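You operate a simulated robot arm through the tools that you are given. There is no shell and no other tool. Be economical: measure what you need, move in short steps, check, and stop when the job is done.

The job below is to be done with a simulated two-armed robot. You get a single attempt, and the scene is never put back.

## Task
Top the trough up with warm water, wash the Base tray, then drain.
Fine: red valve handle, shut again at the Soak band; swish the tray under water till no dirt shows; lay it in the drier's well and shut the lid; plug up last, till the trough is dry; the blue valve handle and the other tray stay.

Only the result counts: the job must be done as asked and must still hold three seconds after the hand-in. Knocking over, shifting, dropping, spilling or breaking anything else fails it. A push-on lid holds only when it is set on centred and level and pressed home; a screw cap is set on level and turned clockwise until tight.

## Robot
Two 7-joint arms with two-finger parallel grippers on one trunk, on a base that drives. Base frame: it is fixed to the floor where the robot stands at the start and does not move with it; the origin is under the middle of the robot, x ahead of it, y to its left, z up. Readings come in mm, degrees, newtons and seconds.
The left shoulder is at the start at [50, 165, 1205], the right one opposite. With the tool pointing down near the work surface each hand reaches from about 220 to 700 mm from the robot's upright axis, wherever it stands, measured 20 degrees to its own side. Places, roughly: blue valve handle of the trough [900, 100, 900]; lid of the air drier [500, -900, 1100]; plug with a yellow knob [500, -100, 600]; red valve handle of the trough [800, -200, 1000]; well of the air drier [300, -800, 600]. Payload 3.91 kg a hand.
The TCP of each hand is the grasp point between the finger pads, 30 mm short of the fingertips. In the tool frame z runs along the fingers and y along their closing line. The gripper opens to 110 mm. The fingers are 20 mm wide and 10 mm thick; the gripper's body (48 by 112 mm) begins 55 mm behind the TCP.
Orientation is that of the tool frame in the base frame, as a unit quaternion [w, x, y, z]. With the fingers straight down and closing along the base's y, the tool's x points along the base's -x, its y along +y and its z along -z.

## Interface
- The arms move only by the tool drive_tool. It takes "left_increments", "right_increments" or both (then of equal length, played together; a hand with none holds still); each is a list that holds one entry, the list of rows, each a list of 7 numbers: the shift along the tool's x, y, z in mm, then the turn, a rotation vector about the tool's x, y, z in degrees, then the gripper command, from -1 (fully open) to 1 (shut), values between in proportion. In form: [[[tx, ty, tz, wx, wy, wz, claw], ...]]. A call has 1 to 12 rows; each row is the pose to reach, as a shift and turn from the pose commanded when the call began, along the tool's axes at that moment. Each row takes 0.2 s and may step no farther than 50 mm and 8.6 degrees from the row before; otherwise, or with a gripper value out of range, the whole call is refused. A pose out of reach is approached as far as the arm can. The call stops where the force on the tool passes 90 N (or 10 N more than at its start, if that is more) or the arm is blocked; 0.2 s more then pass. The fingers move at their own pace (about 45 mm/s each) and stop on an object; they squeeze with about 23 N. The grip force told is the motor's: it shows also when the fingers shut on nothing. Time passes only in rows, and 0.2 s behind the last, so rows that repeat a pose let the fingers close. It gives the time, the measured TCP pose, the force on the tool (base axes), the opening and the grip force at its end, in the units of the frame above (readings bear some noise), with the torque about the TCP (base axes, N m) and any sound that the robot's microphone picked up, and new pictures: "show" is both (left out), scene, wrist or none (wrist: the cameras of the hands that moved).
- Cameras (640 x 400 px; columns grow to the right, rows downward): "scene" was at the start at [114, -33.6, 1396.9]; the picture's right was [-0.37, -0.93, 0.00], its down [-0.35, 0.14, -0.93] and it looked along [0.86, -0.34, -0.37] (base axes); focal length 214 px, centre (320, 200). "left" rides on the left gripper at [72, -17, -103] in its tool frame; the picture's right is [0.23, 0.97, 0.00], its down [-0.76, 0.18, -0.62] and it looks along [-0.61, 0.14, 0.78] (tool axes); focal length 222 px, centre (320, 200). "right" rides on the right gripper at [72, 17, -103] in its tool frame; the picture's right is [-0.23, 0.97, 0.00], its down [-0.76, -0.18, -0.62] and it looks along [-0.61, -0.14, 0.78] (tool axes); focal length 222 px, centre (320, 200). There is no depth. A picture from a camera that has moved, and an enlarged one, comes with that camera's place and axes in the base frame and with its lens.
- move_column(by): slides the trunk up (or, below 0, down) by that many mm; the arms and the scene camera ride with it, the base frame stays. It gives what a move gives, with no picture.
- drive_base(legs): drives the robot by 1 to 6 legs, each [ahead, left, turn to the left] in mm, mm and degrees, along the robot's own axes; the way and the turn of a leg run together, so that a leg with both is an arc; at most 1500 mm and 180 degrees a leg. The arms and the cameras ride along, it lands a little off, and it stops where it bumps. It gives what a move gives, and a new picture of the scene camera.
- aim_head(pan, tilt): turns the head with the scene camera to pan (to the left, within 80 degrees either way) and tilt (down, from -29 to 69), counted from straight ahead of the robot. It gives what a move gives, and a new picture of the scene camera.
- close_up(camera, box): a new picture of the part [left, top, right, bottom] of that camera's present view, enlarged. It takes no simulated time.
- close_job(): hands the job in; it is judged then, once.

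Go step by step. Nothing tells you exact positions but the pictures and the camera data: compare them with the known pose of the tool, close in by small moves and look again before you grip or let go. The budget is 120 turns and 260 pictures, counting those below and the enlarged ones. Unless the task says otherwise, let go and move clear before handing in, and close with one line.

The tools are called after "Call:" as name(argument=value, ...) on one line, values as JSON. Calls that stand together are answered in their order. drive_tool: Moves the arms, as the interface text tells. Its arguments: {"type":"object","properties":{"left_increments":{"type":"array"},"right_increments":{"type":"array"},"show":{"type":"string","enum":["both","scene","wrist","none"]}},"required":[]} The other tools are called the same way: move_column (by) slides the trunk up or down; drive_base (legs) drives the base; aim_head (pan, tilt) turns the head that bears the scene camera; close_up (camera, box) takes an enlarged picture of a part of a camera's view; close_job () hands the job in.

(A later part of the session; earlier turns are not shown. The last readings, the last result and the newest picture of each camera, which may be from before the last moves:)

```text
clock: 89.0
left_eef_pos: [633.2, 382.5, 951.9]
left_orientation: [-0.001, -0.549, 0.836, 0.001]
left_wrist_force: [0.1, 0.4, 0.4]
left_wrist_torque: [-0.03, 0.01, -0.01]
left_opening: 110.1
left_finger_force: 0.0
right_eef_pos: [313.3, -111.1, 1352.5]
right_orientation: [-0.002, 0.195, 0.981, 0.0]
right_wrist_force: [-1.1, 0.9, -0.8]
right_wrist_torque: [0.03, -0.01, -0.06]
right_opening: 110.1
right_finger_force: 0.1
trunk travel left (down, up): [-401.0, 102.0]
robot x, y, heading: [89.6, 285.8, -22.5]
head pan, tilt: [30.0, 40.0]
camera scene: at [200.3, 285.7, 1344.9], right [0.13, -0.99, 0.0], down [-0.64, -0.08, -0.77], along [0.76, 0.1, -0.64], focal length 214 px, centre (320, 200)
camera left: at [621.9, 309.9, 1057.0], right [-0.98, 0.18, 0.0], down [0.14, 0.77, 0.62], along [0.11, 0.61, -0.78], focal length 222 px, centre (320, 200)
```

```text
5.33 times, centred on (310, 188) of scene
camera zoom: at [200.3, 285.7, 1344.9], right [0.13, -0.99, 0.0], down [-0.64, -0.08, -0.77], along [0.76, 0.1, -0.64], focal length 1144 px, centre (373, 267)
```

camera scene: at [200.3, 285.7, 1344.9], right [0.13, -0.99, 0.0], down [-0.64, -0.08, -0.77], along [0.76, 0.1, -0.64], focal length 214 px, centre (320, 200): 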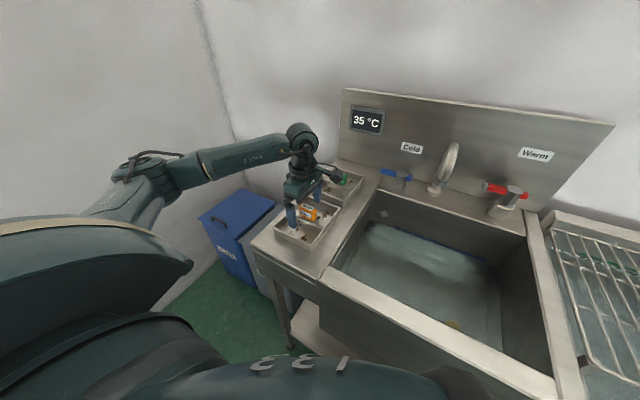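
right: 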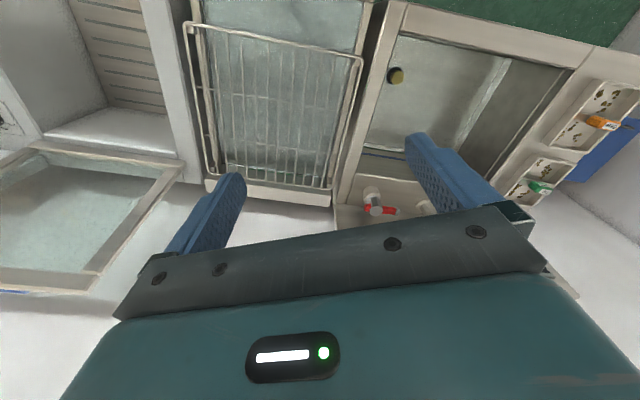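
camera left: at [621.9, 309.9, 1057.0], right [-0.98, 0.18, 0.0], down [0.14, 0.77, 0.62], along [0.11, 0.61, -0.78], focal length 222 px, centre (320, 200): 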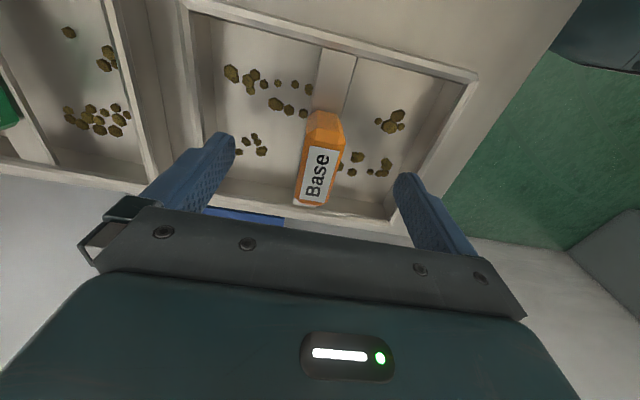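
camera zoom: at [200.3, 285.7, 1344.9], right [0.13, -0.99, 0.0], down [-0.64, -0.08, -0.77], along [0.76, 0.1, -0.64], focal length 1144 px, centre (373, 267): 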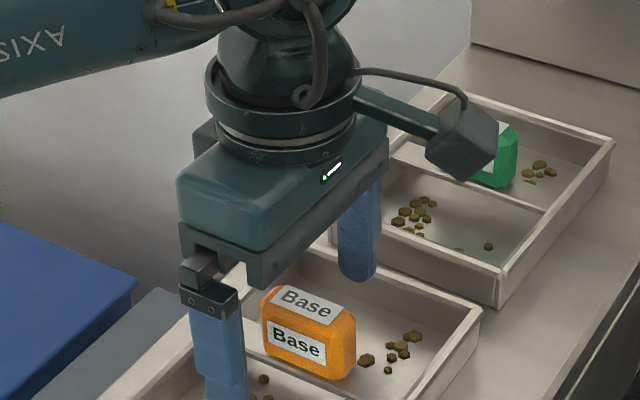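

Well centred, but the handle is about 4.5° off my hand's yaw. I correct it, go down 30 mm and close.

Call:
drive_tool(left_increments=[[[0, 0, 15, 0, 0, -2.3, -1], [0, 0, 29, 0, 0, -4.5, -1]]], show="wrist")

Call:
drive_tool(left_increments=[[[0, 0, 0, 0, 0, 0, 0], [0, 0, 0, 0, 0, 0, 0.5], [0, 0, 0, 0, 0, 0, 0.9], [0, 0, 0, 0, 0, 0, 0.9], [0, 0, 0, 0, 0, 0, 0.9], [0, 0, 0, 0, 0, 0, 0.9]]])

```text
clock: 89.7
left_eef_pos: [633.9, 380.7, 923.8]
left_orientation: [-0.001, -0.581, 0.814, 0.002]
left_wrist_force: [-0.1, -0.7, 0.1]
left_wrist_torque: [0.01, 0.0, 0.02]
left_opening: 110.4
left_finger_force: 0.2
right_eef_pos: [312.9, -110.9, 1352.5]
right_orientation: [-0.001, 0.195, 0.981, 0.0]
right_wrist_force: [0.3, 0.3, 0.5]
right_wrist_torque: [-0.02, 0.0, -0.02]
right_opening: 109.7
right_finger_force: 0.1
trunk travel left (down, up): [-401.0, 102.0]
robot x, y, heading: [89.7, 284.4, -22.3]
head pan, tilt: [30.0, 40.0]
camera left: at [627.1, 308.1, 1028.1], right [-0.99, 0.1, 0.0], down [0.08, 0.78, 0.62], along [0.06, 0.62, -0.78], focal length 222 px, centre (320, 200)
```

left: 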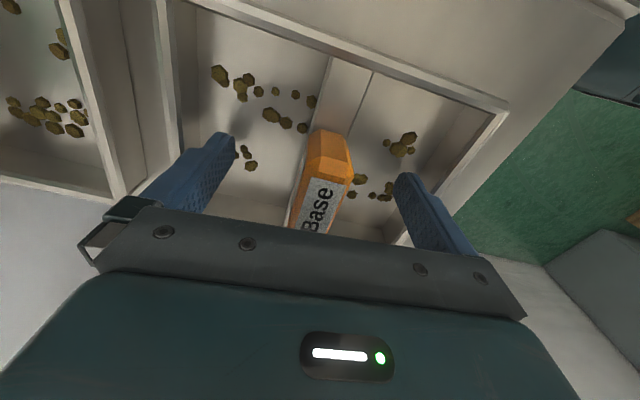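

```text
clock: 91.0
left_eef_pos: [633.6, 382.5, 923.9]
left_orientation: [-0.001, -0.581, 0.814, 0.001]
left_wrist_force: [0.3, -1.2, 0.9]
left_wrist_torque: [-0.01, -0.41, -0.17]
left_opening: 21.9
left_finger_force: 22.9
right_eef_pos: [312.6, -112.0, 1352.8]
right_orientation: [-0.001, 0.195, 0.981, 0.001]
right_wrist_force: [0.1, -0.8, 0.2]
right_wrist_torque: [0.01, 0.01, 0.0]
right_opening: 109.8
right_finger_force: 0.1
trunk travel left (down, up): [-401.0, 102.0]
robot x, y, heading: [96.2, 285.1, -22.6]
head pan, tilt: [30.0, 40.0]
camera scene: at [200.1, 285.3, 1344.9], right [0.13, -0.99, 0.0], down [-0.64, -0.08, -0.77], along [0.76, 0.1, -0.64], focal length 214 px, centre (320, 200)
camera left: at [627.1, 308.0, 1028.6], right [-0.99, 0.1, 0.0], down [0.08, 0.78, 0.62], along [0.06, 0.62, -0.78], focal length 222 px, centre (320, 200)
```

scene: 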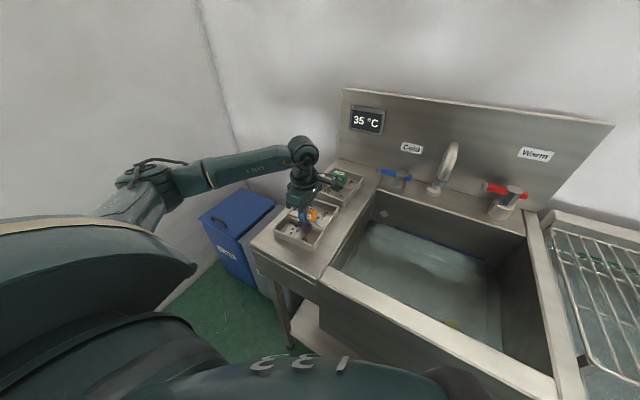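
left: 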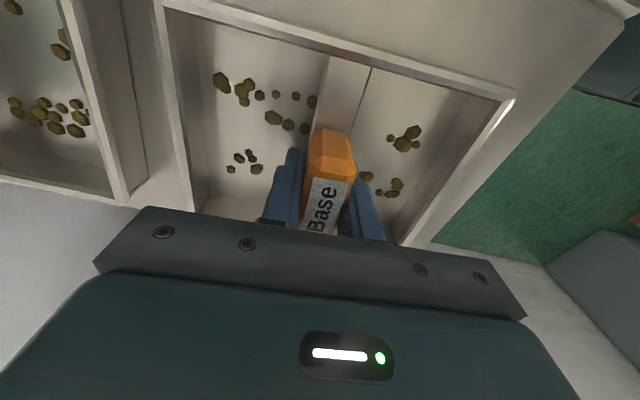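

Gripped at 22 mm. I lift and check that the tray comes along level.

Call:
drive_tool(left_increments=[[[0, 0, -10, 0, 0, 0, 0.9], [0, 0, -30, 0, 0, 0, 0.9], [0, 0, -55, 0, 0, 0, 0.9], [0, 0, -80, 0, 0, 0, 0.9]]])

Call:
close_up(camera="scene", box=[220, 110, 400, 222])

```text
clock: 92.0
left_eef_pos: [634.1, 380.3, 1005.0]
left_orientation: [-0.001, -0.582, 0.814, 0.002]
left_wrist_force: [0.0, 0.5, -3.7]
left_wrist_torque: [0.03, 0.04, 0.01]
left_opening: 21.5
left_finger_force: 22.8
right_eef_pos: [313.7, -110.6, 1353.3]
right_orientation: [0.0, 0.196, 0.981, 0.0]
right_wrist_force: [-0.5, 0.2, -0.7]
right_wrist_torque: [-0.05, 0.0, -0.01]
right_opening: 110.1
right_finger_force: 0.0
trunk travel left (down, up): [-401.0, 102.0]
robot x, y, heading: [86.1, 279.7, -22.5]
head pan, tilt: [30.0, 40.0]
camera scene: at [200.4, 285.4, 1344.8], right [0.13, -0.99, 0.0], down [-0.64, -0.08, -0.77], along [0.76, 0.1, -0.64], focal length 214 px, centre (320, 200)
camera left: at [627.8, 307.7, 1108.8], right [-0.99, 0.1, 0.0], down [0.08, 0.78, 0.62], along [0.06, 0.62, -0.78], focal length 222 px, centre (320, 200)
```

scene: 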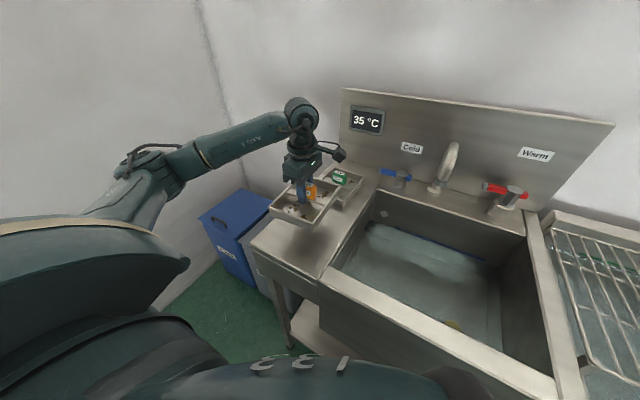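
left: 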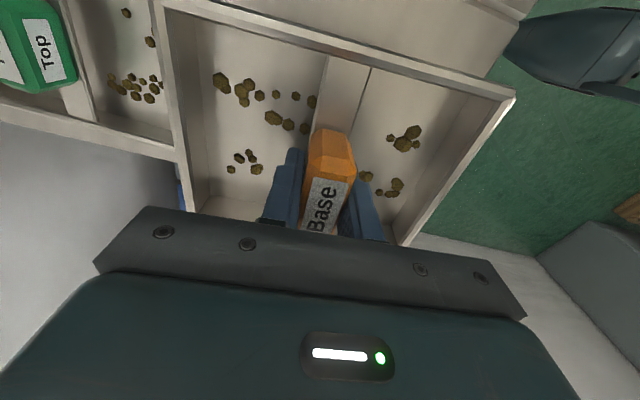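

```text
3.56 times, centred on (310, 166) of scene
camera zoom: at [200.4, 285.4, 1344.8], right [0.13, -0.99, 0.0], down [-0.64, -0.08, -0.77], along [0.76, 0.1, -0.64], focal length 763 px, centre (356, 321)
```

zoom: 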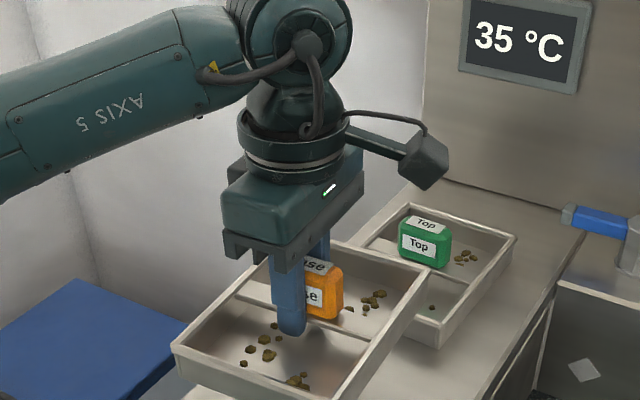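

The tray hangs level. I carry it over the trough.

Call:
drive_tool(left_increments=[[[37, -2, 0, 0, 0, 0, 0.9], [74, -4, 0, 0, 0, 0, 0.9], [111, -5, 0, 0, 0, 0, 0.9], [148, -6, 0, 0, 0, 0, 0.9], [185, -8, 0, 0, 0, 0, 0.9], [222, -10, 0, 0, 0, 0, 0.9], [259, -12, 0, 0, 0, 0, 0.9], [290, -12, 0, 0, 0, 0, 0.9]]])

```text
clock: 93.8
left_eef_pos: [552.1, 104.0, 1003.5]
left_orientation: [0.0, -0.582, 0.814, 0.002]
left_wrist_force: [0.5, 0.0, -3.2]
left_wrist_torque: [0.03, -0.01, 0.03]
left_opening: 21.8
left_finger_force: 23.0
right_eef_pos: [313.1, -112.5, 1352.4]
right_orientation: [-0.001, 0.195, 0.981, 0.0]
right_wrist_force: [0.6, 0.3, -0.2]
right_wrist_torque: [0.04, 0.0, 0.03]
right_opening: 109.9
right_finger_force: 0.2
trunk travel left (down, up): [-401.0, 102.0]
robot x, y, heading: [88.6, 285.9, -22.1]
head pan, tilt: [30.0, 40.0]
camera scene: at [200.2, 284.7, 1344.8], right [0.13, -0.99, 0.0], down [-0.64, -0.08, -0.77], along [0.76, 0.1, -0.64], focal length 214 px, centre (320, 200)
camera left: at [545.3, 30.0, 1107.4], right [-0.99, 0.1, 0.0], down [0.08, 0.78, 0.62], along [0.06, 0.62, -0.78], focal length 222 px, centre (320, 200)
```

scene: 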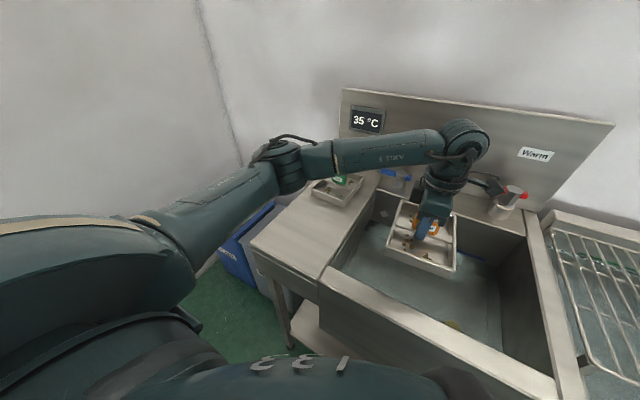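
left: 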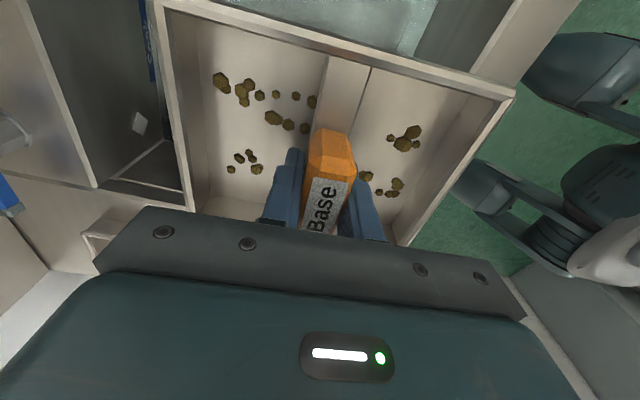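

Over the trough at the right spot. To keep the elbow clear of the Top tray, I raise the trunk and lower the hand with the arm.

Call:
move_column(by=90)

Call:
drive_tool(left_increments=[[[0, 0, 40, 0, 0, 0, 0.9], [0, 0, 80, 0, 0, 0, 0.9], [0, 0, 120, 0, 0, 0, 0.9], [0, 0, 160, 0, 0, 0, 0.9], [0, 0, 200, 0, 0, 0, 0.9], [0, 0, 240, 0, 0, 0, 0.9]]])

```text
clock: 95.1
left_eef_pos: [552.3, 105.1, 1093.2]
left_orientation: [-0.002, -0.581, 0.814, 0.002]
left_wrist_force: [-0.4, -0.5, -4.1]
left_wrist_torque: [0.0, -0.01, 0.0]
left_opening: 22.1
left_finger_force: 23.4
right_eef_pos: [315.3, -112.8, 1442.7]
right_orientation: [-0.001, 0.194, 0.981, 0.001]
right_wrist_force: [0.0, 0.5, -0.2]
right_wrist_torque: [-0.01, -0.02, 0.0]
right_opening: 110.1
right_finger_force: 0.0
trunk travel left (down, up): [-491.0, 12.0]
robot x, y, heading: [90.7, 286.6, -22.3]
head pan, tilt: [30.0, 40.0]
```

```text
clock: 96.5
left_eef_pos: [551.2, 104.0, 851.6]
left_orientation: [-0.001, -0.581, 0.814, 0.002]
left_wrist_force: [-0.3, -0.1, -4.1]
left_wrist_torque: [0.03, 0.0, 0.01]
left_opening: 22.1
left_finger_force: 23.6
right_eef_pos: [313.6, -111.9, 1442.8]
right_orientation: [-0.001, 0.195, 0.981, 0.001]
right_wrist_force: [-0.8, 0.2, 0.1]
right_wrist_torque: [-0.02, -0.01, 0.01]
right_opening: 110.1
right_finger_force: 0.1
trunk travel left (down, up): [-491.0, 12.0]
robot x, y, heading: [91.1, 284.7, -22.7]
head pan, tilt: [30.0, 40.0]
camera scene: at [200.7, 285.2, 1434.8], right [0.13, -0.99, 0.0], down [-0.64, -0.08, -0.77], along [0.76, 0.1, -0.64], focal length 214 px, centre (320, 200)
camera left: at [544.3, 30.6, 956.0], right [-0.99, 0.1, 0.0], down [0.08, 0.78, 0.62], along [0.06, 0.62, -0.78], focal length 222 px, centre (320, 200)
```

scene: 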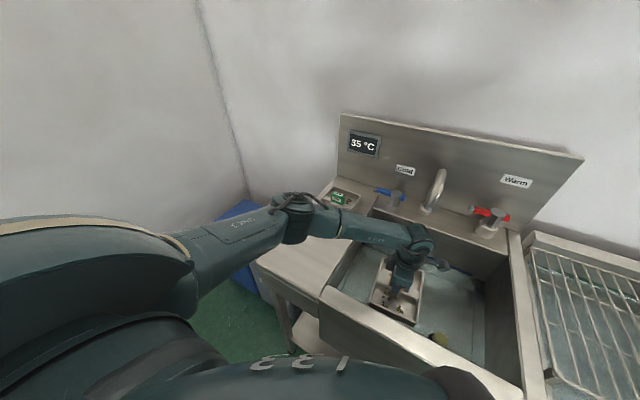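
left: 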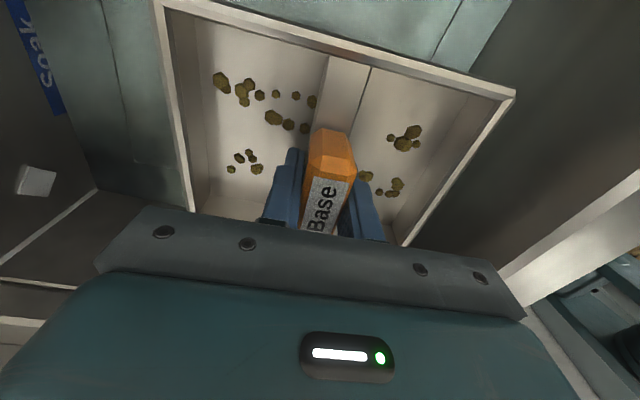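

I check the elbow clearance over the ledge from the right-hand camera.

Call:
close_up(camera="right", box=[0, 0, 640, 400])

Call:
close_up(camera="scene", box=[200, 150, 500, 340])

```text
1.00 times, centred on (320, 200) of right
camera zoom: at [252.4, -69.4, 1545.4], right [0.58, 0.81, 0.0], down [0.64, -0.46, 0.62], along [0.5, -0.36, -0.78], focal length 222 px, centre (320, 200)
```

zoom: 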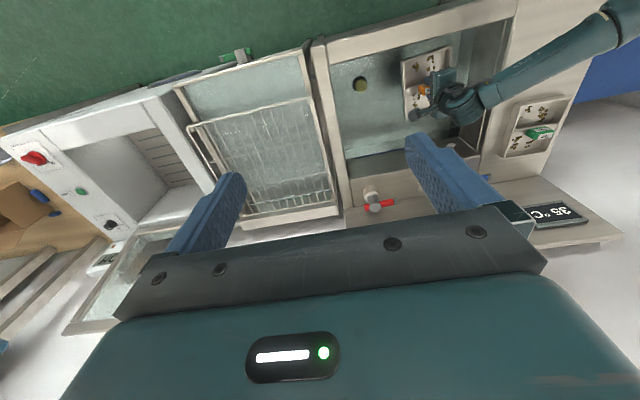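

```text
2.11 times, centred on (350, 245) of scene
camera zoom: at [200.7, 285.2, 1434.8], right [0.13, -0.99, 0.0], down [-0.64, -0.08, -0.77], along [0.76, 0.1, -0.64], focal length 452 px, centre (257, 105)
```

zoom: 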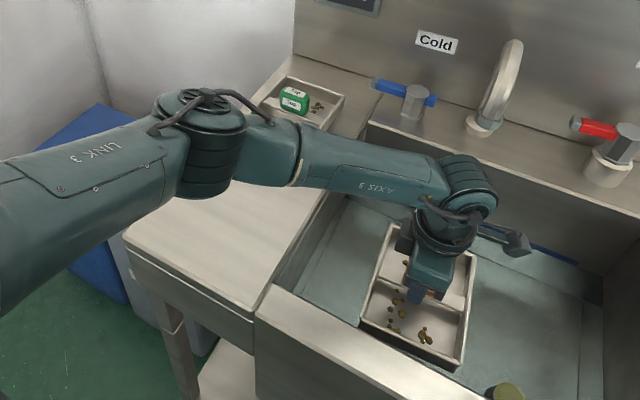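

The elbow is at about z=1080 over the empty part of the ledge, so there is room. I lower on into the water.

Call:
drive_tool(left_increments=[[[0, 0, 30, 0, 0, 0, 0.9], [0, 0, 60, 0, 0, 0, 0.9], [0, 0, 90, 0, 0, 0, 0.9], [0, 0, 120, 0, 0, 0, 0.9]]])

Call:
close_up(camera="scene", box=[200, 150, 500, 340])

```text
clock: 97.5
left_eef_pos: [549.8, 105.6, 732.7]
left_orientation: [-0.001, -0.581, 0.814, 0.003]
left_wrist_force: [0.6, 1.2, -3.5]
left_wrist_torque: [-0.02, 0.02, -0.02]
left_opening: 21.9
left_finger_force: 22.8
right_eef_pos: [313.6, -112.0, 1441.1]
right_orientation: [0.0, 0.195, 0.981, 0.0]
right_wrist_force: [-1.0, 0.3, 0.6]
right_wrist_torque: [0.04, 0.01, -0.01]
right_opening: 110.4
right_finger_force: 0.1
trunk travel left (down, up): [-491.0, 12.0]
robot x, y, heading: [85.9, 283.4, -22.3]
head pan, tilt: [30.0, 40.0]
camera scene: at [200.2, 284.9, 1434.9], right [0.13, -0.99, 0.0], down [-0.64, -0.08, -0.77], along [0.76, 0.1, -0.64], focal length 214 px, centre (320, 200)
camera left: at [543.2, 31.7, 837.9], right [-0.99, 0.1, 0.0], down [0.08, 0.78, 0.62], along [0.06, 0.62, -0.78], focal length 222 px, centre (320, 200)
```

scene: 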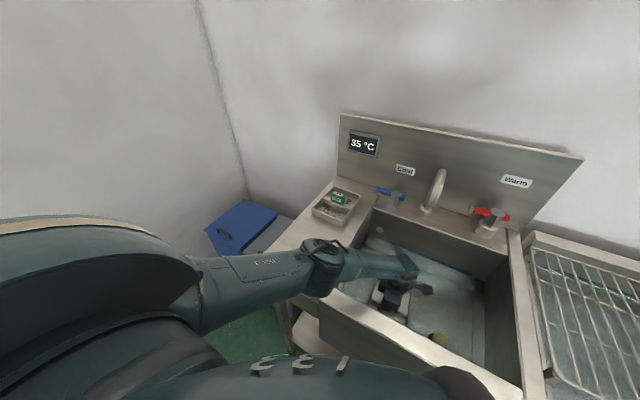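
left: 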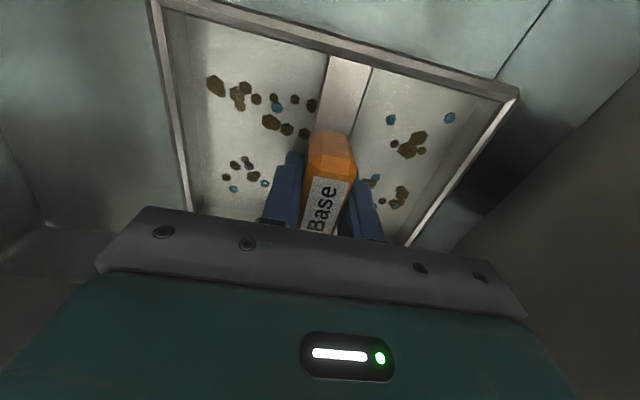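

```text
2.11 times, centred on (350, 245) of scene
camera zoom: at [200.2, 284.9, 1434.9], right [0.13, -0.99, 0.0], down [-0.64, -0.08, -0.77], along [0.76, 0.1, -0.64], focal length 452 px, centre (257, 105)
```

zoom: 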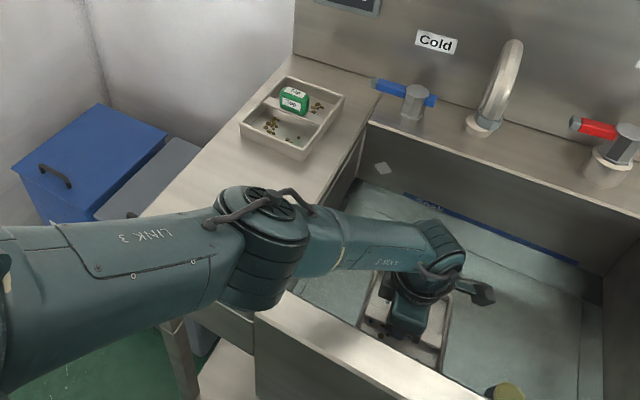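

Call:
close_up(camera="right", box=[340, 0, 640, 188])

```text
2.13 times, centred on (490, 94) of right
camera zoom: at [251.9, -69.7, 1545.4], right [0.58, 0.81, 0.0], down [0.64, -0.46, 0.62], along [0.51, -0.36, -0.78], focal length 473 px, centre (-42, 426)
```

zoom: 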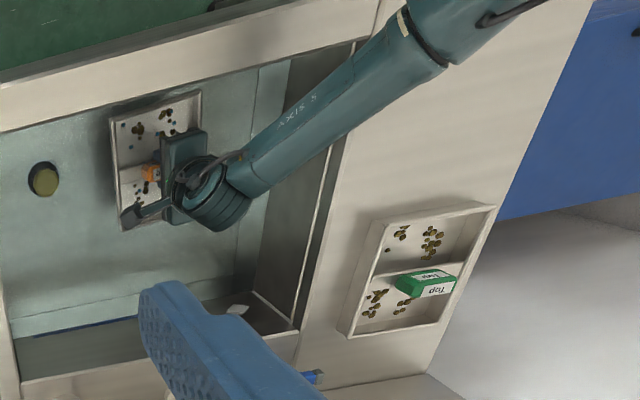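

The elbow is only ~30 mm above the front rim. I'll shift the hand forward and back the base off so the arm stretches and the elbow rises.

Call:
drive_tool(left_increments=[[[0, -20, 0, 0, 0, 0, 0.9], [0, -40, 0, 0, 0, 0, 0.9], [0, -60, 0, 0, 0, 0, 0.9]]], show="none")

Call:
drive_base(legs=[[-60, 0, 0]])

Call:
drive_tool(left_increments=[[[0, -20, 0, 0, 0, 0, 0.9], [0, -40, 0, 0, 0, 0, 0.9], [0, -60, 0, 0, 0, 0, 0.9]]])

Call:
close_up(camera="right", box=[340, 0, 640, 188])

```text
clock: 98.3
left_eef_pos: [569.1, 110.1, 739.8]
left_orientation: [-0.002, -0.582, 0.814, 0.002]
left_wrist_force: [0.1, 0.3, -4.0]
left_wrist_torque: [0.04, -0.02, -0.01]
left_opening: 22.3
left_finger_force: 22.8
left hand out of reach, approached as far as the arm can: row 1, 2, 3
right_eef_pos: [313.0, -112.2, 1442.7]
right_orientation: [-0.001, 0.195, 0.981, -0.001]
right_wrist_force: [0.4, 0.2, 0.3]
right_wrist_torque: [-0.01, 0.01, -0.04]
right_opening: 109.9
right_finger_force: 0.1
trunk travel left (down, up): [-491.0, 12.0]
robot x, y, heading: [91.6, 285.5, -22.5]
head pan, tilt: [30.0, 40.0]
```

```text
clock: 99.3
left_eef_pos: [523.3, 131.0, 742.9]
left_orientation: [0.003, -0.581, 0.814, -0.006]
left_wrist_force: [35.7, -19.2, 0.2]
left_wrist_torque: [-0.04, -0.51, -0.48]
left_opening: 25.2
left_finger_force: 19.7
right_eef_pos: [260.3, -90.9, 1442.0]
right_orientation: [-0.003, 0.195, 0.981, 0.0]
right_wrist_force: [-0.2, -0.3, -0.7]
right_wrist_torque: [-0.02, -0.05, -0.04]
right_opening: 109.8
right_finger_force: 0.0
trunk travel left (down, up): [-491.0, 12.0]
robot x, y, heading: [35.0, 309.6, -22.3]
head pan, tilt: [30.0, 40.0]
camera scene: at [147.9, 306.5, 1434.6], right [0.13, -0.99, 0.0], down [-0.64, -0.08, -0.77], along [0.76, 0.1, -0.64], focal length 214 px, centre (320, 200)
```

scene: 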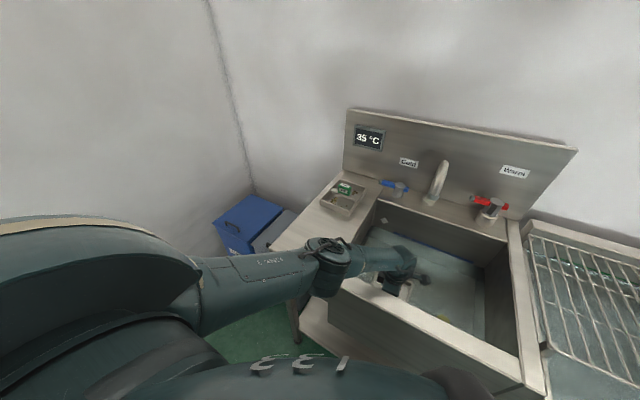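

```text
clock: 100.1
left_eef_pos: [537.6, 135.3, 753.3]
left_orientation: [0.003, -0.581, 0.814, -0.007]
left_wrist_force: [0.1, -0.2, -3.7]
left_wrist_torque: [0.01, 0.03, 0.0]
left_opening: 21.6
left_finger_force: 22.8
left hand out of reach, approached as far as the arm can: row 1, 2, 3
right_eef_pos: [260.1, -89.6, 1442.1]
right_orientation: [-0.001, 0.195, 0.981, 0.001]
right_wrist_force: [0.5, 0.9, 0.7]
right_wrist_torque: [-0.01, 0.02, 0.03]
right_opening: 110.1
right_finger_force: 0.0
trunk travel left (down, up): [-491.0, 12.0]
robot x, y, heading: [35.3, 308.5, -22.4]
head pan, tilt: [30.0, 40.0]
camera scene: at [146.1, 307.7, 1434.8], right [0.13, -0.99, 0.0], down [-0.64, -0.08, -0.77], along [0.76, 0.1, -0.64], focal length 214 px, centre (320, 200)
camera left: at [528.8, 62.2, 858.1], right [-0.99, 0.1, -0.01], down [0.07, 0.78, 0.62], along [0.07, 0.61, -0.79], focal length 222 px, centre (320, 200)
```

scene: 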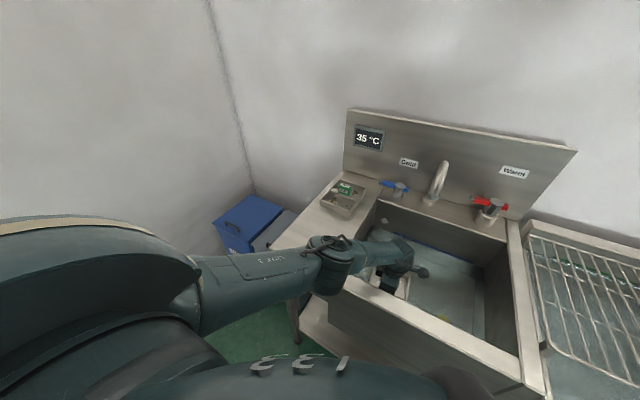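
left: 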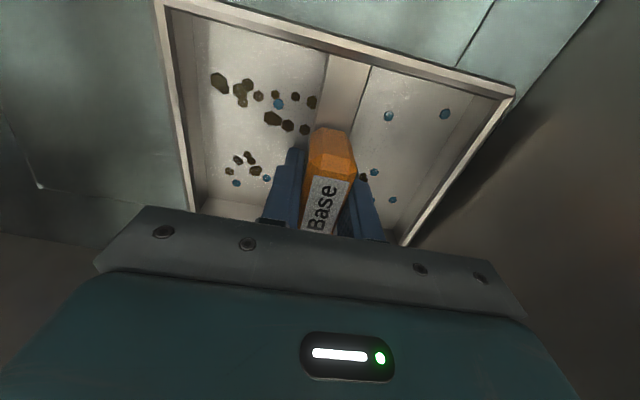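

```text
2.13 times, centred on (490, 94) of right
camera zoom: at [197.9, -46.8, 1545.3], right [0.58, 0.81, 0.0], down [0.64, -0.46, 0.62], along [0.5, -0.36, -0.78], focal length 473 px, centre (-42, 426)
```

zoom: 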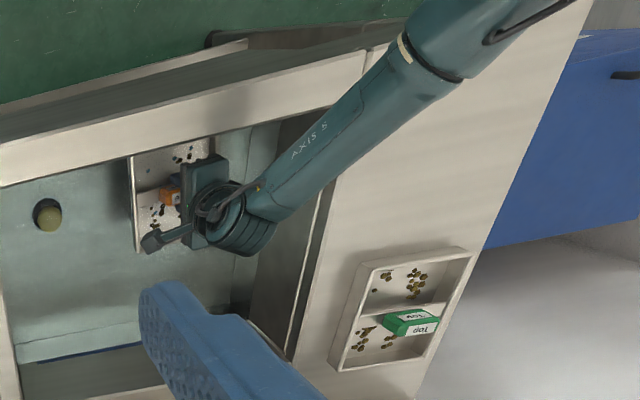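

The arm was at its limit and brushed the front wall, but the grip holds; already half the dirt is gone at this depth. I drive forward again and swish at about z=722, where the tray is submerged and reachable.

Call:
drive_base(legs=[[55, 0, 0]])

Call:
drive_tool(left_increments=[[[0, 5, 15, 0, 0, 0, 0.9], [0, 15, 28, 0, 0, 0, 0.9], [20, 15, 30, 0, 0, 0, 0.9], [40, 15, 30, 0, 0, 0, 0.9], [20, 15, 30, 0, 0, 0, 0.9], [0, 15, 30, 0, 0, 0, 0.9], [-20, 15, 30, 0, 0, 0, 0.9], [0, 15, 30, 0, 0, 0, 0.9], [25, 15, 30, 0, 0, 0, 0.9], [40, 15, 30, 0, 0, 0, 0.9], [20, 15, 30, 0, 0, 0, 0.9]]])

Call:
close_up(camera="left", box=[150, 0, 550, 250])

```text
clock: 101.0
left_eef_pos: [588.5, 113.4, 753.1]
left_orientation: [0.003, -0.582, 0.813, -0.006]
left_wrist_force: [0.2, 0.3, -4.4]
left_wrist_torque: [0.0, 0.04, -0.04]
left_opening: 21.8
left_finger_force: 23.2
right_eef_pos: [311.4, -110.6, 1442.3]
right_orientation: [-0.002, 0.195, 0.981, 0.0]
right_wrist_force: [-0.1, 0.6, -0.2]
right_wrist_torque: [0.01, 0.04, 0.01]
right_opening: 110.0
right_finger_force: 0.0
trunk travel left (down, up): [-491.0, 12.0]
robot x, y, heading: [83.8, 287.6, -22.5]
head pan, tilt: [30.0, 40.0]
camera scene: at [198.6, 286.1, 1434.7], right [0.13, -0.99, 0.0], down [-0.64, -0.08, -0.77], along [0.76, 0.1, -0.64], focal length 214 px, centre (320, 200)
```

scene: 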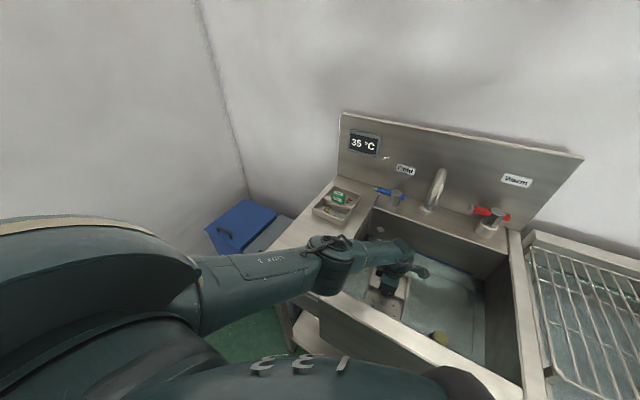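

```text
clock: 103.4
left_eef_pos: [559.0, 111.8, 725.3]
left_orientation: [0.001, -0.582, 0.814, -0.005]
left_wrist_force: [0.6, -0.2, -3.7]
left_wrist_torque: [0.08, -0.01, 0.01]
left_opening: 21.8
left_finger_force: 23.0
left hand out of reach, approached as far as the arm can: row 1, 2, 3, 4, 5, 6, 8, 9, 10, 11
right_eef_pos: [312.8, -108.5, 1442.7]
right_orientation: [-0.002, 0.195, 0.981, -0.001]
right_wrist_force: [0.2, 1.6, -0.1]
right_wrist_torque: [-0.04, 0.01, -0.02]
right_opening: 109.9
right_finger_force: 0.0
trunk travel left (down, up): [-491.0, 12.0]
robot x, y, heading: [88.6, 282.5, -22.6]
head pan, tilt: [30.0, 40.0]
camera scene: at [198.8, 288.3, 1434.7], right [0.13, -0.99, 0.0], down [-0.64, -0.09, -0.76], along [0.76, 0.1, -0.64], focal length 214 px, centre (320, 200)
camera left: at [551.1, 38.7, 830.6], right [-0.99, 0.1, -0.01], down [0.07, 0.78, 0.62], along [0.07, 0.61, -0.79], focal length 222 px, centre (320, 200)
```

scene: 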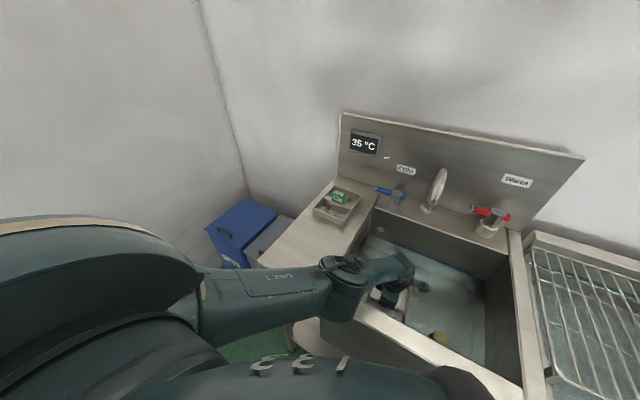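
left: 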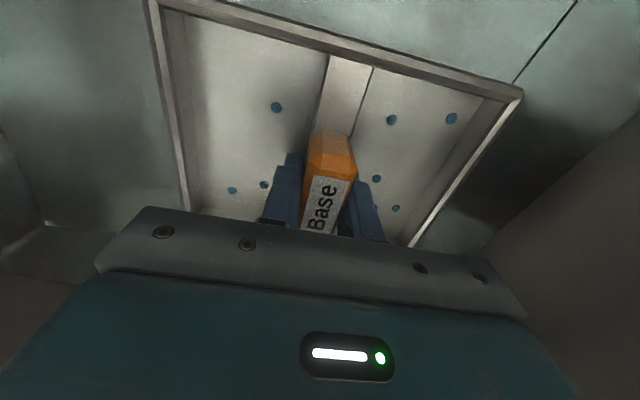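

```text
1.60 times, centred on (350, 125) of left
camera zoom: at [551.1, 38.7, 830.6], right [-0.99, 0.1, -0.01], down [0.07, 0.78, 0.62], along [0.07, 0.61, -0.79], focal length 355 px, centre (272, 320)
```

zoom: 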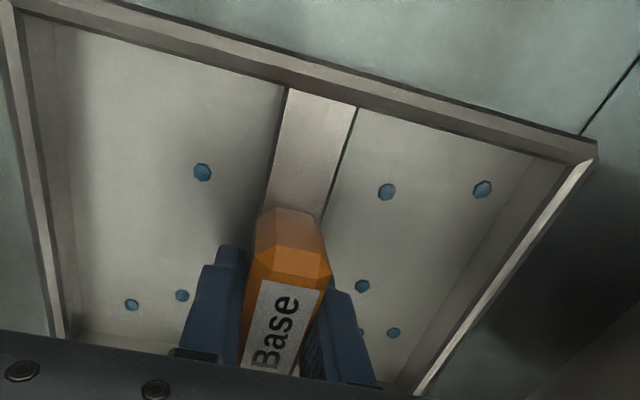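

All brown dirt in view is gone; blue dots (probably water drops) appeared. I swish once more and look.

Call:
drive_tool(left_increments=[[[-15, 5, 3, 0, 0, 0, 0.9], [-35, 10, 3, 0, 0, 0, 0.9], [-15, 10, 3, 0, 0, 0, 0.9], [15, 10, 3, 0, 0, 0, 0.9], [-15, 10, 3, 0, 0, 0, 0.9], [-40, 10, 3, 0, 0, 0, 0.9], [-15, 10, 3, 0, 0, 0, 0.9], [10, 10, 3, 0, 0, 0, 0.9], [-15, 10, 3, 0, 0, 0, 0.9], [-40, 10, 3, 0, 0, 0, 0.9], [-15, 10, 3, 0, 0, 0, 0.9], [0, 10, 3, 0, 0, 0, 0.9]]], show="wrist")

Call:
close_up(camera="right", box=[340, 0, 640, 188])

```text
clock: 106.0
left_eef_pos: [548.7, 112.7, 722.8]
left_orientation: [0.003, -0.582, 0.813, -0.007]
left_wrist_force: [-0.7, -0.2, -4.2]
left_wrist_torque: [-0.02, -0.02, -0.02]
left_opening: 21.9
left_finger_force: 23.2
left hand out of reach, approached as far as the arm can: row 1
right_eef_pos: [310.8, -110.2, 1441.5]
right_orientation: [0.0, 0.196, 0.981, 0.001]
right_wrist_force: [-0.5, 0.0, 0.0]
right_wrist_torque: [0.0, -0.02, 0.01]
right_opening: 110.0
right_finger_force: 0.1
trunk travel left (down, up): [-491.0, 12.0]
robot x, y, heading: [87.9, 287.0, -22.5]
head pan, tilt: [30.0, 40.0]
camera left: at [540.7, 39.0, 827.7], right [-0.99, 0.1, -0.01], down [0.07, 0.78, 0.62], along [0.07, 0.61, -0.79], focal length 222 px, centre (320, 200)
```

left: 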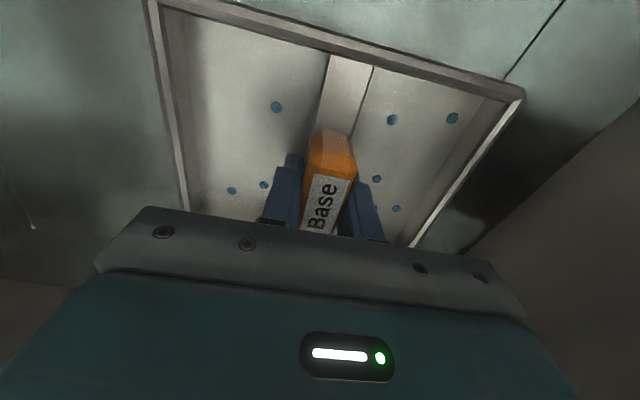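

```text
2.13 times, centred on (490, 94) of right
camera zoom: at [249.0, -67.9, 1545.4], right [0.58, 0.81, 0.0], down [0.64, -0.46, 0.62], along [0.51, -0.36, -0.78], focal length 473 px, centre (-42, 426)
```

zoom: 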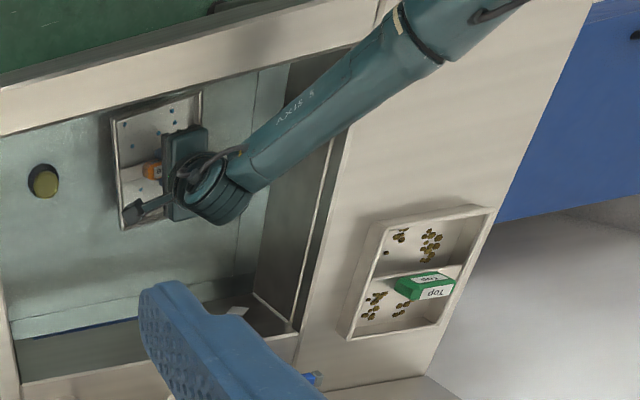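

Blue dots persist and look like water drops; no brown remains. I lift the tray out, letting it drip a moment over the trough, and inspect it.

Call:
drive_tool(left_increments=[[[0, 0, -30, 0, 0, 0, 0.9], [0, 0, -65, 0, 0, 0, 0.9], [0, 0, -100, 0, 0, 0, 0.9], [0, 0, -140, 0, 0, 0, 0.9], [0, 0, -180, 0, 0, 0, 0.9], [0, 0, -220, 0, 0, 0, 0.9], [0, 0, -260, 0, 0, 0, 0.9], [0, 0, -300, 0, 0, 0, 0.9], [0, 0, -330, 0, 0, 0, 0.9], [0, 0, -330, 0, 0, 0, 0.9], [0, 0, -330, 0, 0, 0, 0.9], [0, 0, -330, 0, 0, 0, 0.9]]])

Call:
close_up(camera="scene", box=[320, 160, 520, 285])

Call:
close_up(camera="right", box=[340, 0, 540, 125])

```text
clock: 108.6
left_eef_pos: [544.9, 113.3, 1054.7]
left_orientation: [0.002, -0.581, 0.814, -0.007]
left_wrist_force: [0.8, 0.3, -4.1]
left_wrist_torque: [0.02, -0.04, -0.02]
left_opening: 21.9
left_finger_force: 22.9
right_eef_pos: [309.5, -110.9, 1442.8]
right_orientation: [-0.001, 0.195, 0.981, 0.0]
right_wrist_force: [-0.2, -0.4, 0.0]
right_wrist_torque: [-0.01, -0.02, -0.01]
right_opening: 109.9
right_finger_force: 0.1
trunk travel left (down, up): [-491.0, 12.0]
robot x, y, heading: [86.0, 287.4, -22.4]
head pan, tilt: [30.0, 40.0]
camera scene: at [197.4, 286.6, 1434.8], right [0.13, -0.99, 0.0], down [-0.64, -0.08, -0.77], along [0.76, 0.1, -0.64], focal length 214 px, centre (320, 200)
camera left: at [536.9, 41.9, 1159.4], right [-0.99, 0.1, -0.01], down [0.07, 0.78, 0.62], along [0.07, 0.61, -0.79], focal length 222 px, centre (320, 200)
```

scene: 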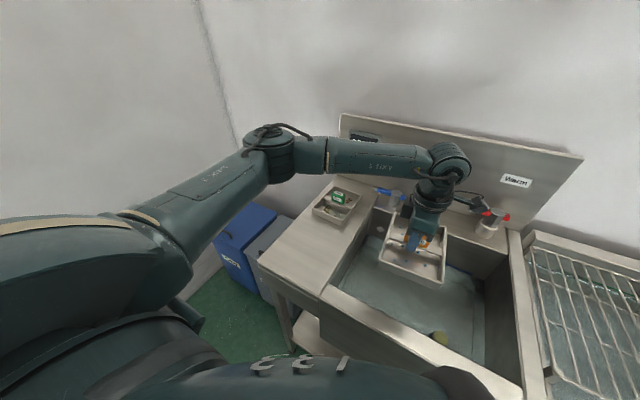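
left: 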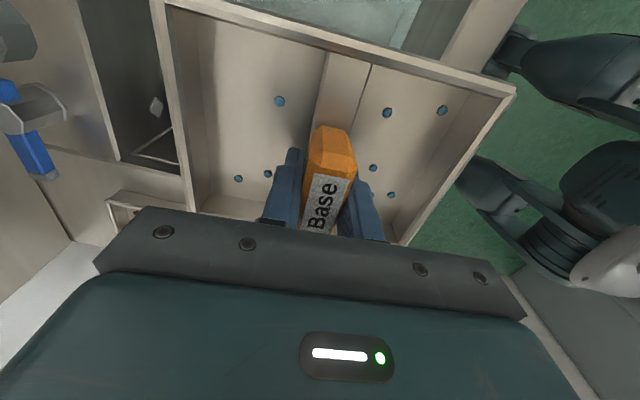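

```text
3.20 times, centred on (420, 222) of scene
camera zoom: at [197.4, 286.6, 1434.8], right [0.13, -0.99, 0.0], down [-0.64, -0.08, -0.77], along [0.76, 0.1, -0.64], focal length 686 px, centre (0, 128)
```

zoom: 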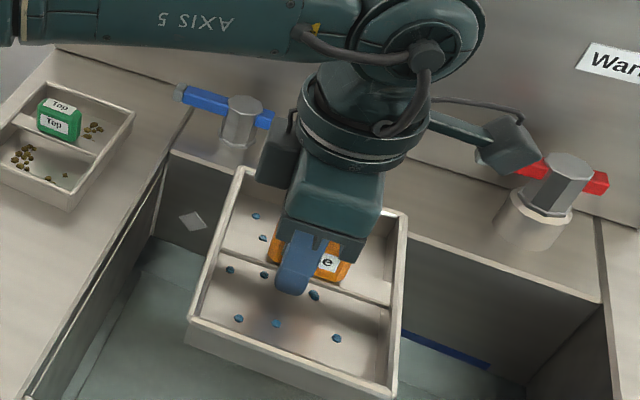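

```text
3.20 times, centred on (440, 62) of right
camera zoom: at [249.2, -67.9, 1545.4], right [0.58, 0.81, 0.0], down [0.64, -0.46, 0.62], along [0.5, -0.36, -0.78], focal length 711 px, centre (-64, 640)
```

zoom: 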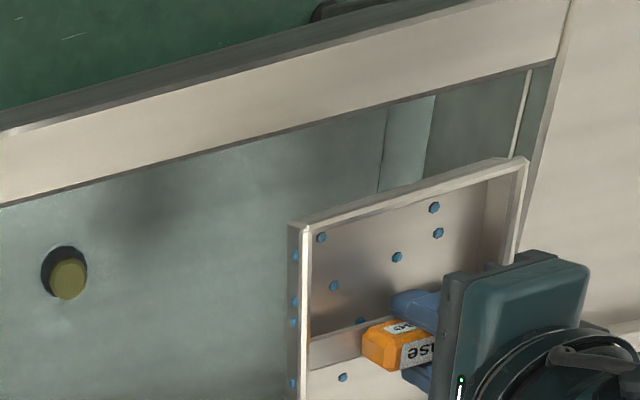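

The Base tray is clean, just wet. I hold it over the trough a few seconds to drip, then back off slightly and drive right to the drier.

Call:
drive_tool(left_increments=[[[0, 0, 0, 0, 0, 0, 0.9], [0, 0, 0, 0, 0, 0, 0.9], [0, 0, 0, 0, 0, 0, 0.9], [0, 0, 0, 0, 0, 0, 0.9], [0, 0, 0, 0, 0, 0, 0.9], [0, 0, 0, 0, 0, 0, 0.9], [0, 0, 0, 0, 0, 0, 0.9], [0, 0, 0, 0, 0, 0, 0.9], [0, 0, 0, 0, 0, 0, 0.9], [0, 0, 0, 0, 0, 0, 0.9], [0, 0, 0, 0, 0, 0, 0.9], [0, 0, 0, 0, 0, 0, 0.9]]], show="none")

Call:
close_up(camera="left", box=[150, 0, 550, 250])

Call:
drive_base(legs=[[-60, 0, 0], [0, -350, 0]])

Call:
aim_head(pan=-35, tilt=40)

```text
clock: 111.2
left_eef_pos: [545.2, 115.3, 1053.9]
left_orientation: [0.004, -0.581, 0.814, -0.006]
left_wrist_force: [-0.3, 0.5, -4.0]
left_wrist_torque: [0.0, -0.03, 0.0]
left_opening: 22.1
left_finger_force: 22.9
right_eef_pos: [310.8, -110.6, 1443.3]
right_orientation: [-0.001, 0.196, 0.981, 0.0]
right_wrist_force: [-0.4, 0.2, -1.0]
right_wrist_torque: [0.01, -0.01, 0.02]
right_opening: 110.0
right_finger_force: 0.1
trunk travel left (down, up): [-491.0, 12.0]
robot x, y, heading: [86.7, 285.8, -22.5]
head pan, tilt: [30.0, 40.0]
```

```text
1.60 times, centred on (350, 125) of left
camera zoom: at [536.8, 41.9, 1159.4], right [-0.99, 0.1, -0.01], down [0.07, 0.78, 0.62], along [0.07, 0.61, -0.79], focal length 355 px, centre (272, 320)
```

zoom: 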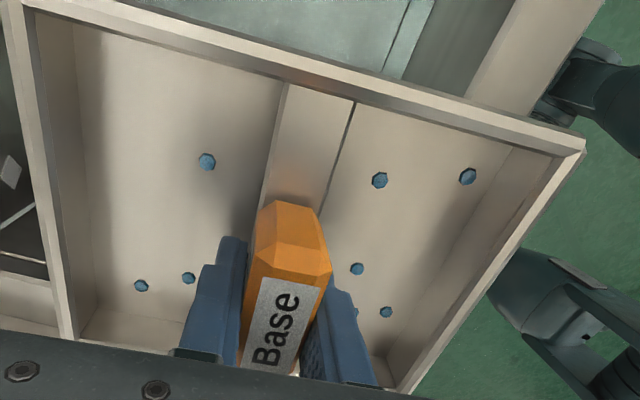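

```text
clock: 114.1
left_eef_pos: [352.8, -193.0, 1053.4]
left_orientation: [0.002, -0.579, 0.815, -0.007]
left_wrist_force: [0.9, -0.7, -3.6]
left_wrist_torque: [0.03, 0.01, -0.01]
left_opening: 21.7
left_finger_force: 23.5
right_eef_pos: [117.8, -415.5, 1442.5]
right_orientation: [-0.002, 0.197, 0.98, 0.0]
right_wrist_force: [0.2, -0.2, -0.1]
right_wrist_torque: [0.0, -0.03, 0.02]
right_opening: 110.1
right_finger_force: 0.1
trunk travel left (down, up): [-491.0, 12.0]
robot x, y, heading: [-108.8, -19.1, -22.5]
head pan, tilt: [30.0, 40.0]
camera scene: at [5.9, -19.1, 1434.8], right [0.13, -0.99, 0.0], down [-0.64, -0.08, -0.77], along [0.76, 0.1, -0.64], focal length 214 px, centre (320, 200)
```

scene: 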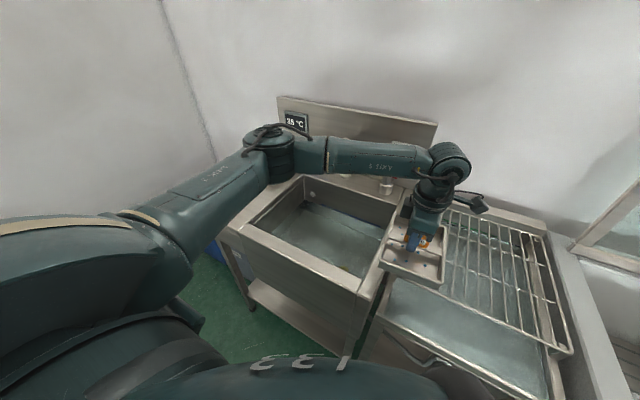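

```text
clock: 115.4
left_eef_pos: [352.9, -190.9, 1054.4]
left_orientation: [0.003, -0.579, 0.816, -0.006]
left_wrist_force: [-0.2, 0.3, -4.0]
left_wrist_torque: [0.02, -0.02, 0.03]
left_opening: 21.9
left_finger_force: 23.4
right_eef_pos: [116.9, -416.0, 1440.9]
right_orientation: [-0.001, 0.198, 0.98, 0.0]
right_wrist_force: [-0.2, -0.6, -0.3]
right_wrist_torque: [-0.05, 0.02, 0.02]
right_opening: 110.1
right_finger_force: 0.0
trunk travel left (down, up): [-491.0, 12.0]
robot x, y, heading: [-103.4, -18.3, -22.5]
head pan, tilt: [-35.0, 40.0]
camera scene: at [-32.8, -101.3, 1434.8], right [-0.85, -0.53, 0.0], down [-0.34, 0.54, -0.77], along [0.41, -0.65, -0.64], focal length 214 px, centre (320, 200)
```

scene: 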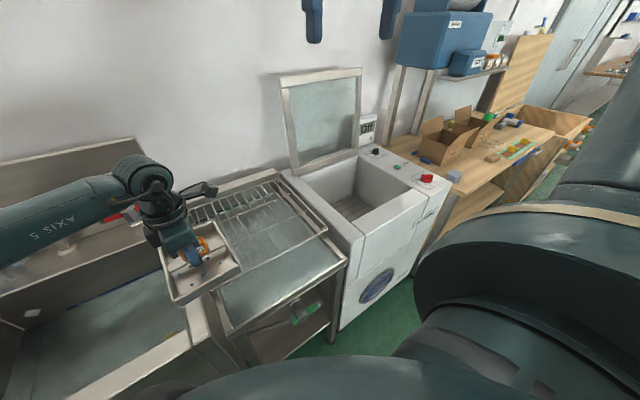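

Call:
close_up(camera="scene", box=[270, 60, 450, 240])

Call:
drive_base(legs=[[0, -250, 0]])

Call:
aim_head(pan=-15, tilt=45)

```text
2.22 times, centred on (360, 150) of scene
camera zoom: at [-32.8, -101.3, 1434.8], right [-0.85, -0.53, 0.0], down [-0.34, 0.54, -0.77], along [0.41, -0.65, -0.64], focal length 477 px, centre (231, 311)
```

zoom: 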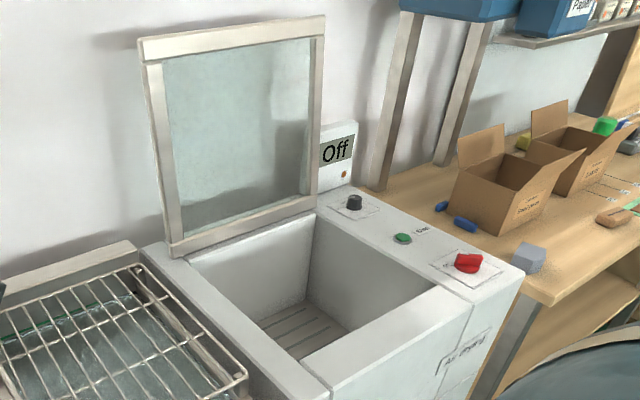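

```text
clock: 117.2
left_eef_pos: [257.5, -420.9, 1053.8]
left_orientation: [0.002, -0.58, 0.815, -0.007]
left_wrist_force: [0.7, -0.2, -4.4]
left_wrist_torque: [0.05, -0.01, -0.01]
left_opening: 21.9
left_finger_force: 23.1
right_eef_pos: [22.0, -644.4, 1441.7]
right_orientation: [-0.001, 0.196, 0.981, 0.0]
right_wrist_force: [0.1, 1.1, 1.1]
right_wrist_torque: [0.04, -0.03, 0.02]
right_opening: 110.3
right_finger_force: 0.1
trunk travel left (down, up): [-491.0, 12.0]
robot x, y, heading: [-199.4, -243.7, -22.8]
head pan, tilt: [-35.0, 40.0]
camera scene: at [-128.5, -330.0, 1434.8], right [-0.84, -0.53, 0.0], down [-0.34, 0.54, -0.77], along [0.41, -0.65, -0.64], focal length 214 px, centre (320, 200)
```

scene: 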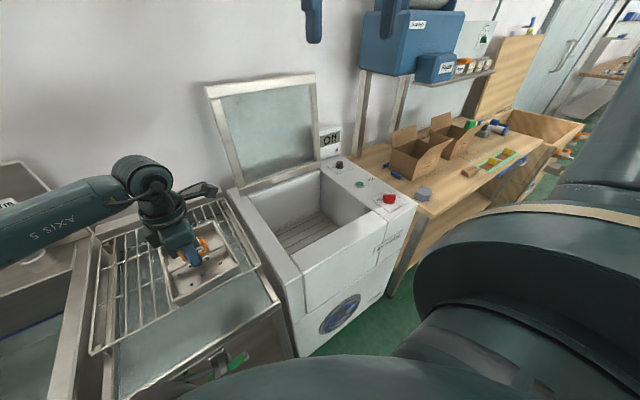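

```text
clock: 118.1
left_eef_pos: [257.6, -419.9, 1054.1]
left_orientation: [0.002, -0.58, 0.814, -0.006]
left_wrist_force: [-0.8, -0.1, -3.7]
left_wrist_torque: [0.02, 0.0, -0.02]
left_opening: 21.9
left_finger_force: 22.7
right_eef_pos: [22.8, -644.9, 1442.7]
right_orientation: [0.0, 0.197, 0.98, 0.0]
right_wrist_force: [-0.8, 0.1, 0.3]
right_wrist_torque: [-0.02, 0.01, 0.02]
right_opening: 110.1
right_finger_force: 0.1
trunk travel left (down, up): [-491.0, 12.0]
robot x, y, heading: [-198.6, -249.0, -22.7]
head pan, tilt: [-15.0, 45.0]
camera scene: at [-109.4, -307.3, 1427.6], right [-0.61, -0.79, 0.0], down [-0.56, 0.43, -0.71], along [0.56, -0.43, -0.71], focal length 214 px, centre (320, 200)
```

scene: 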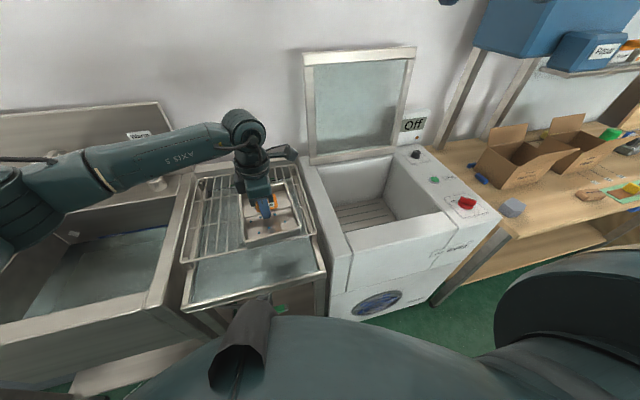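

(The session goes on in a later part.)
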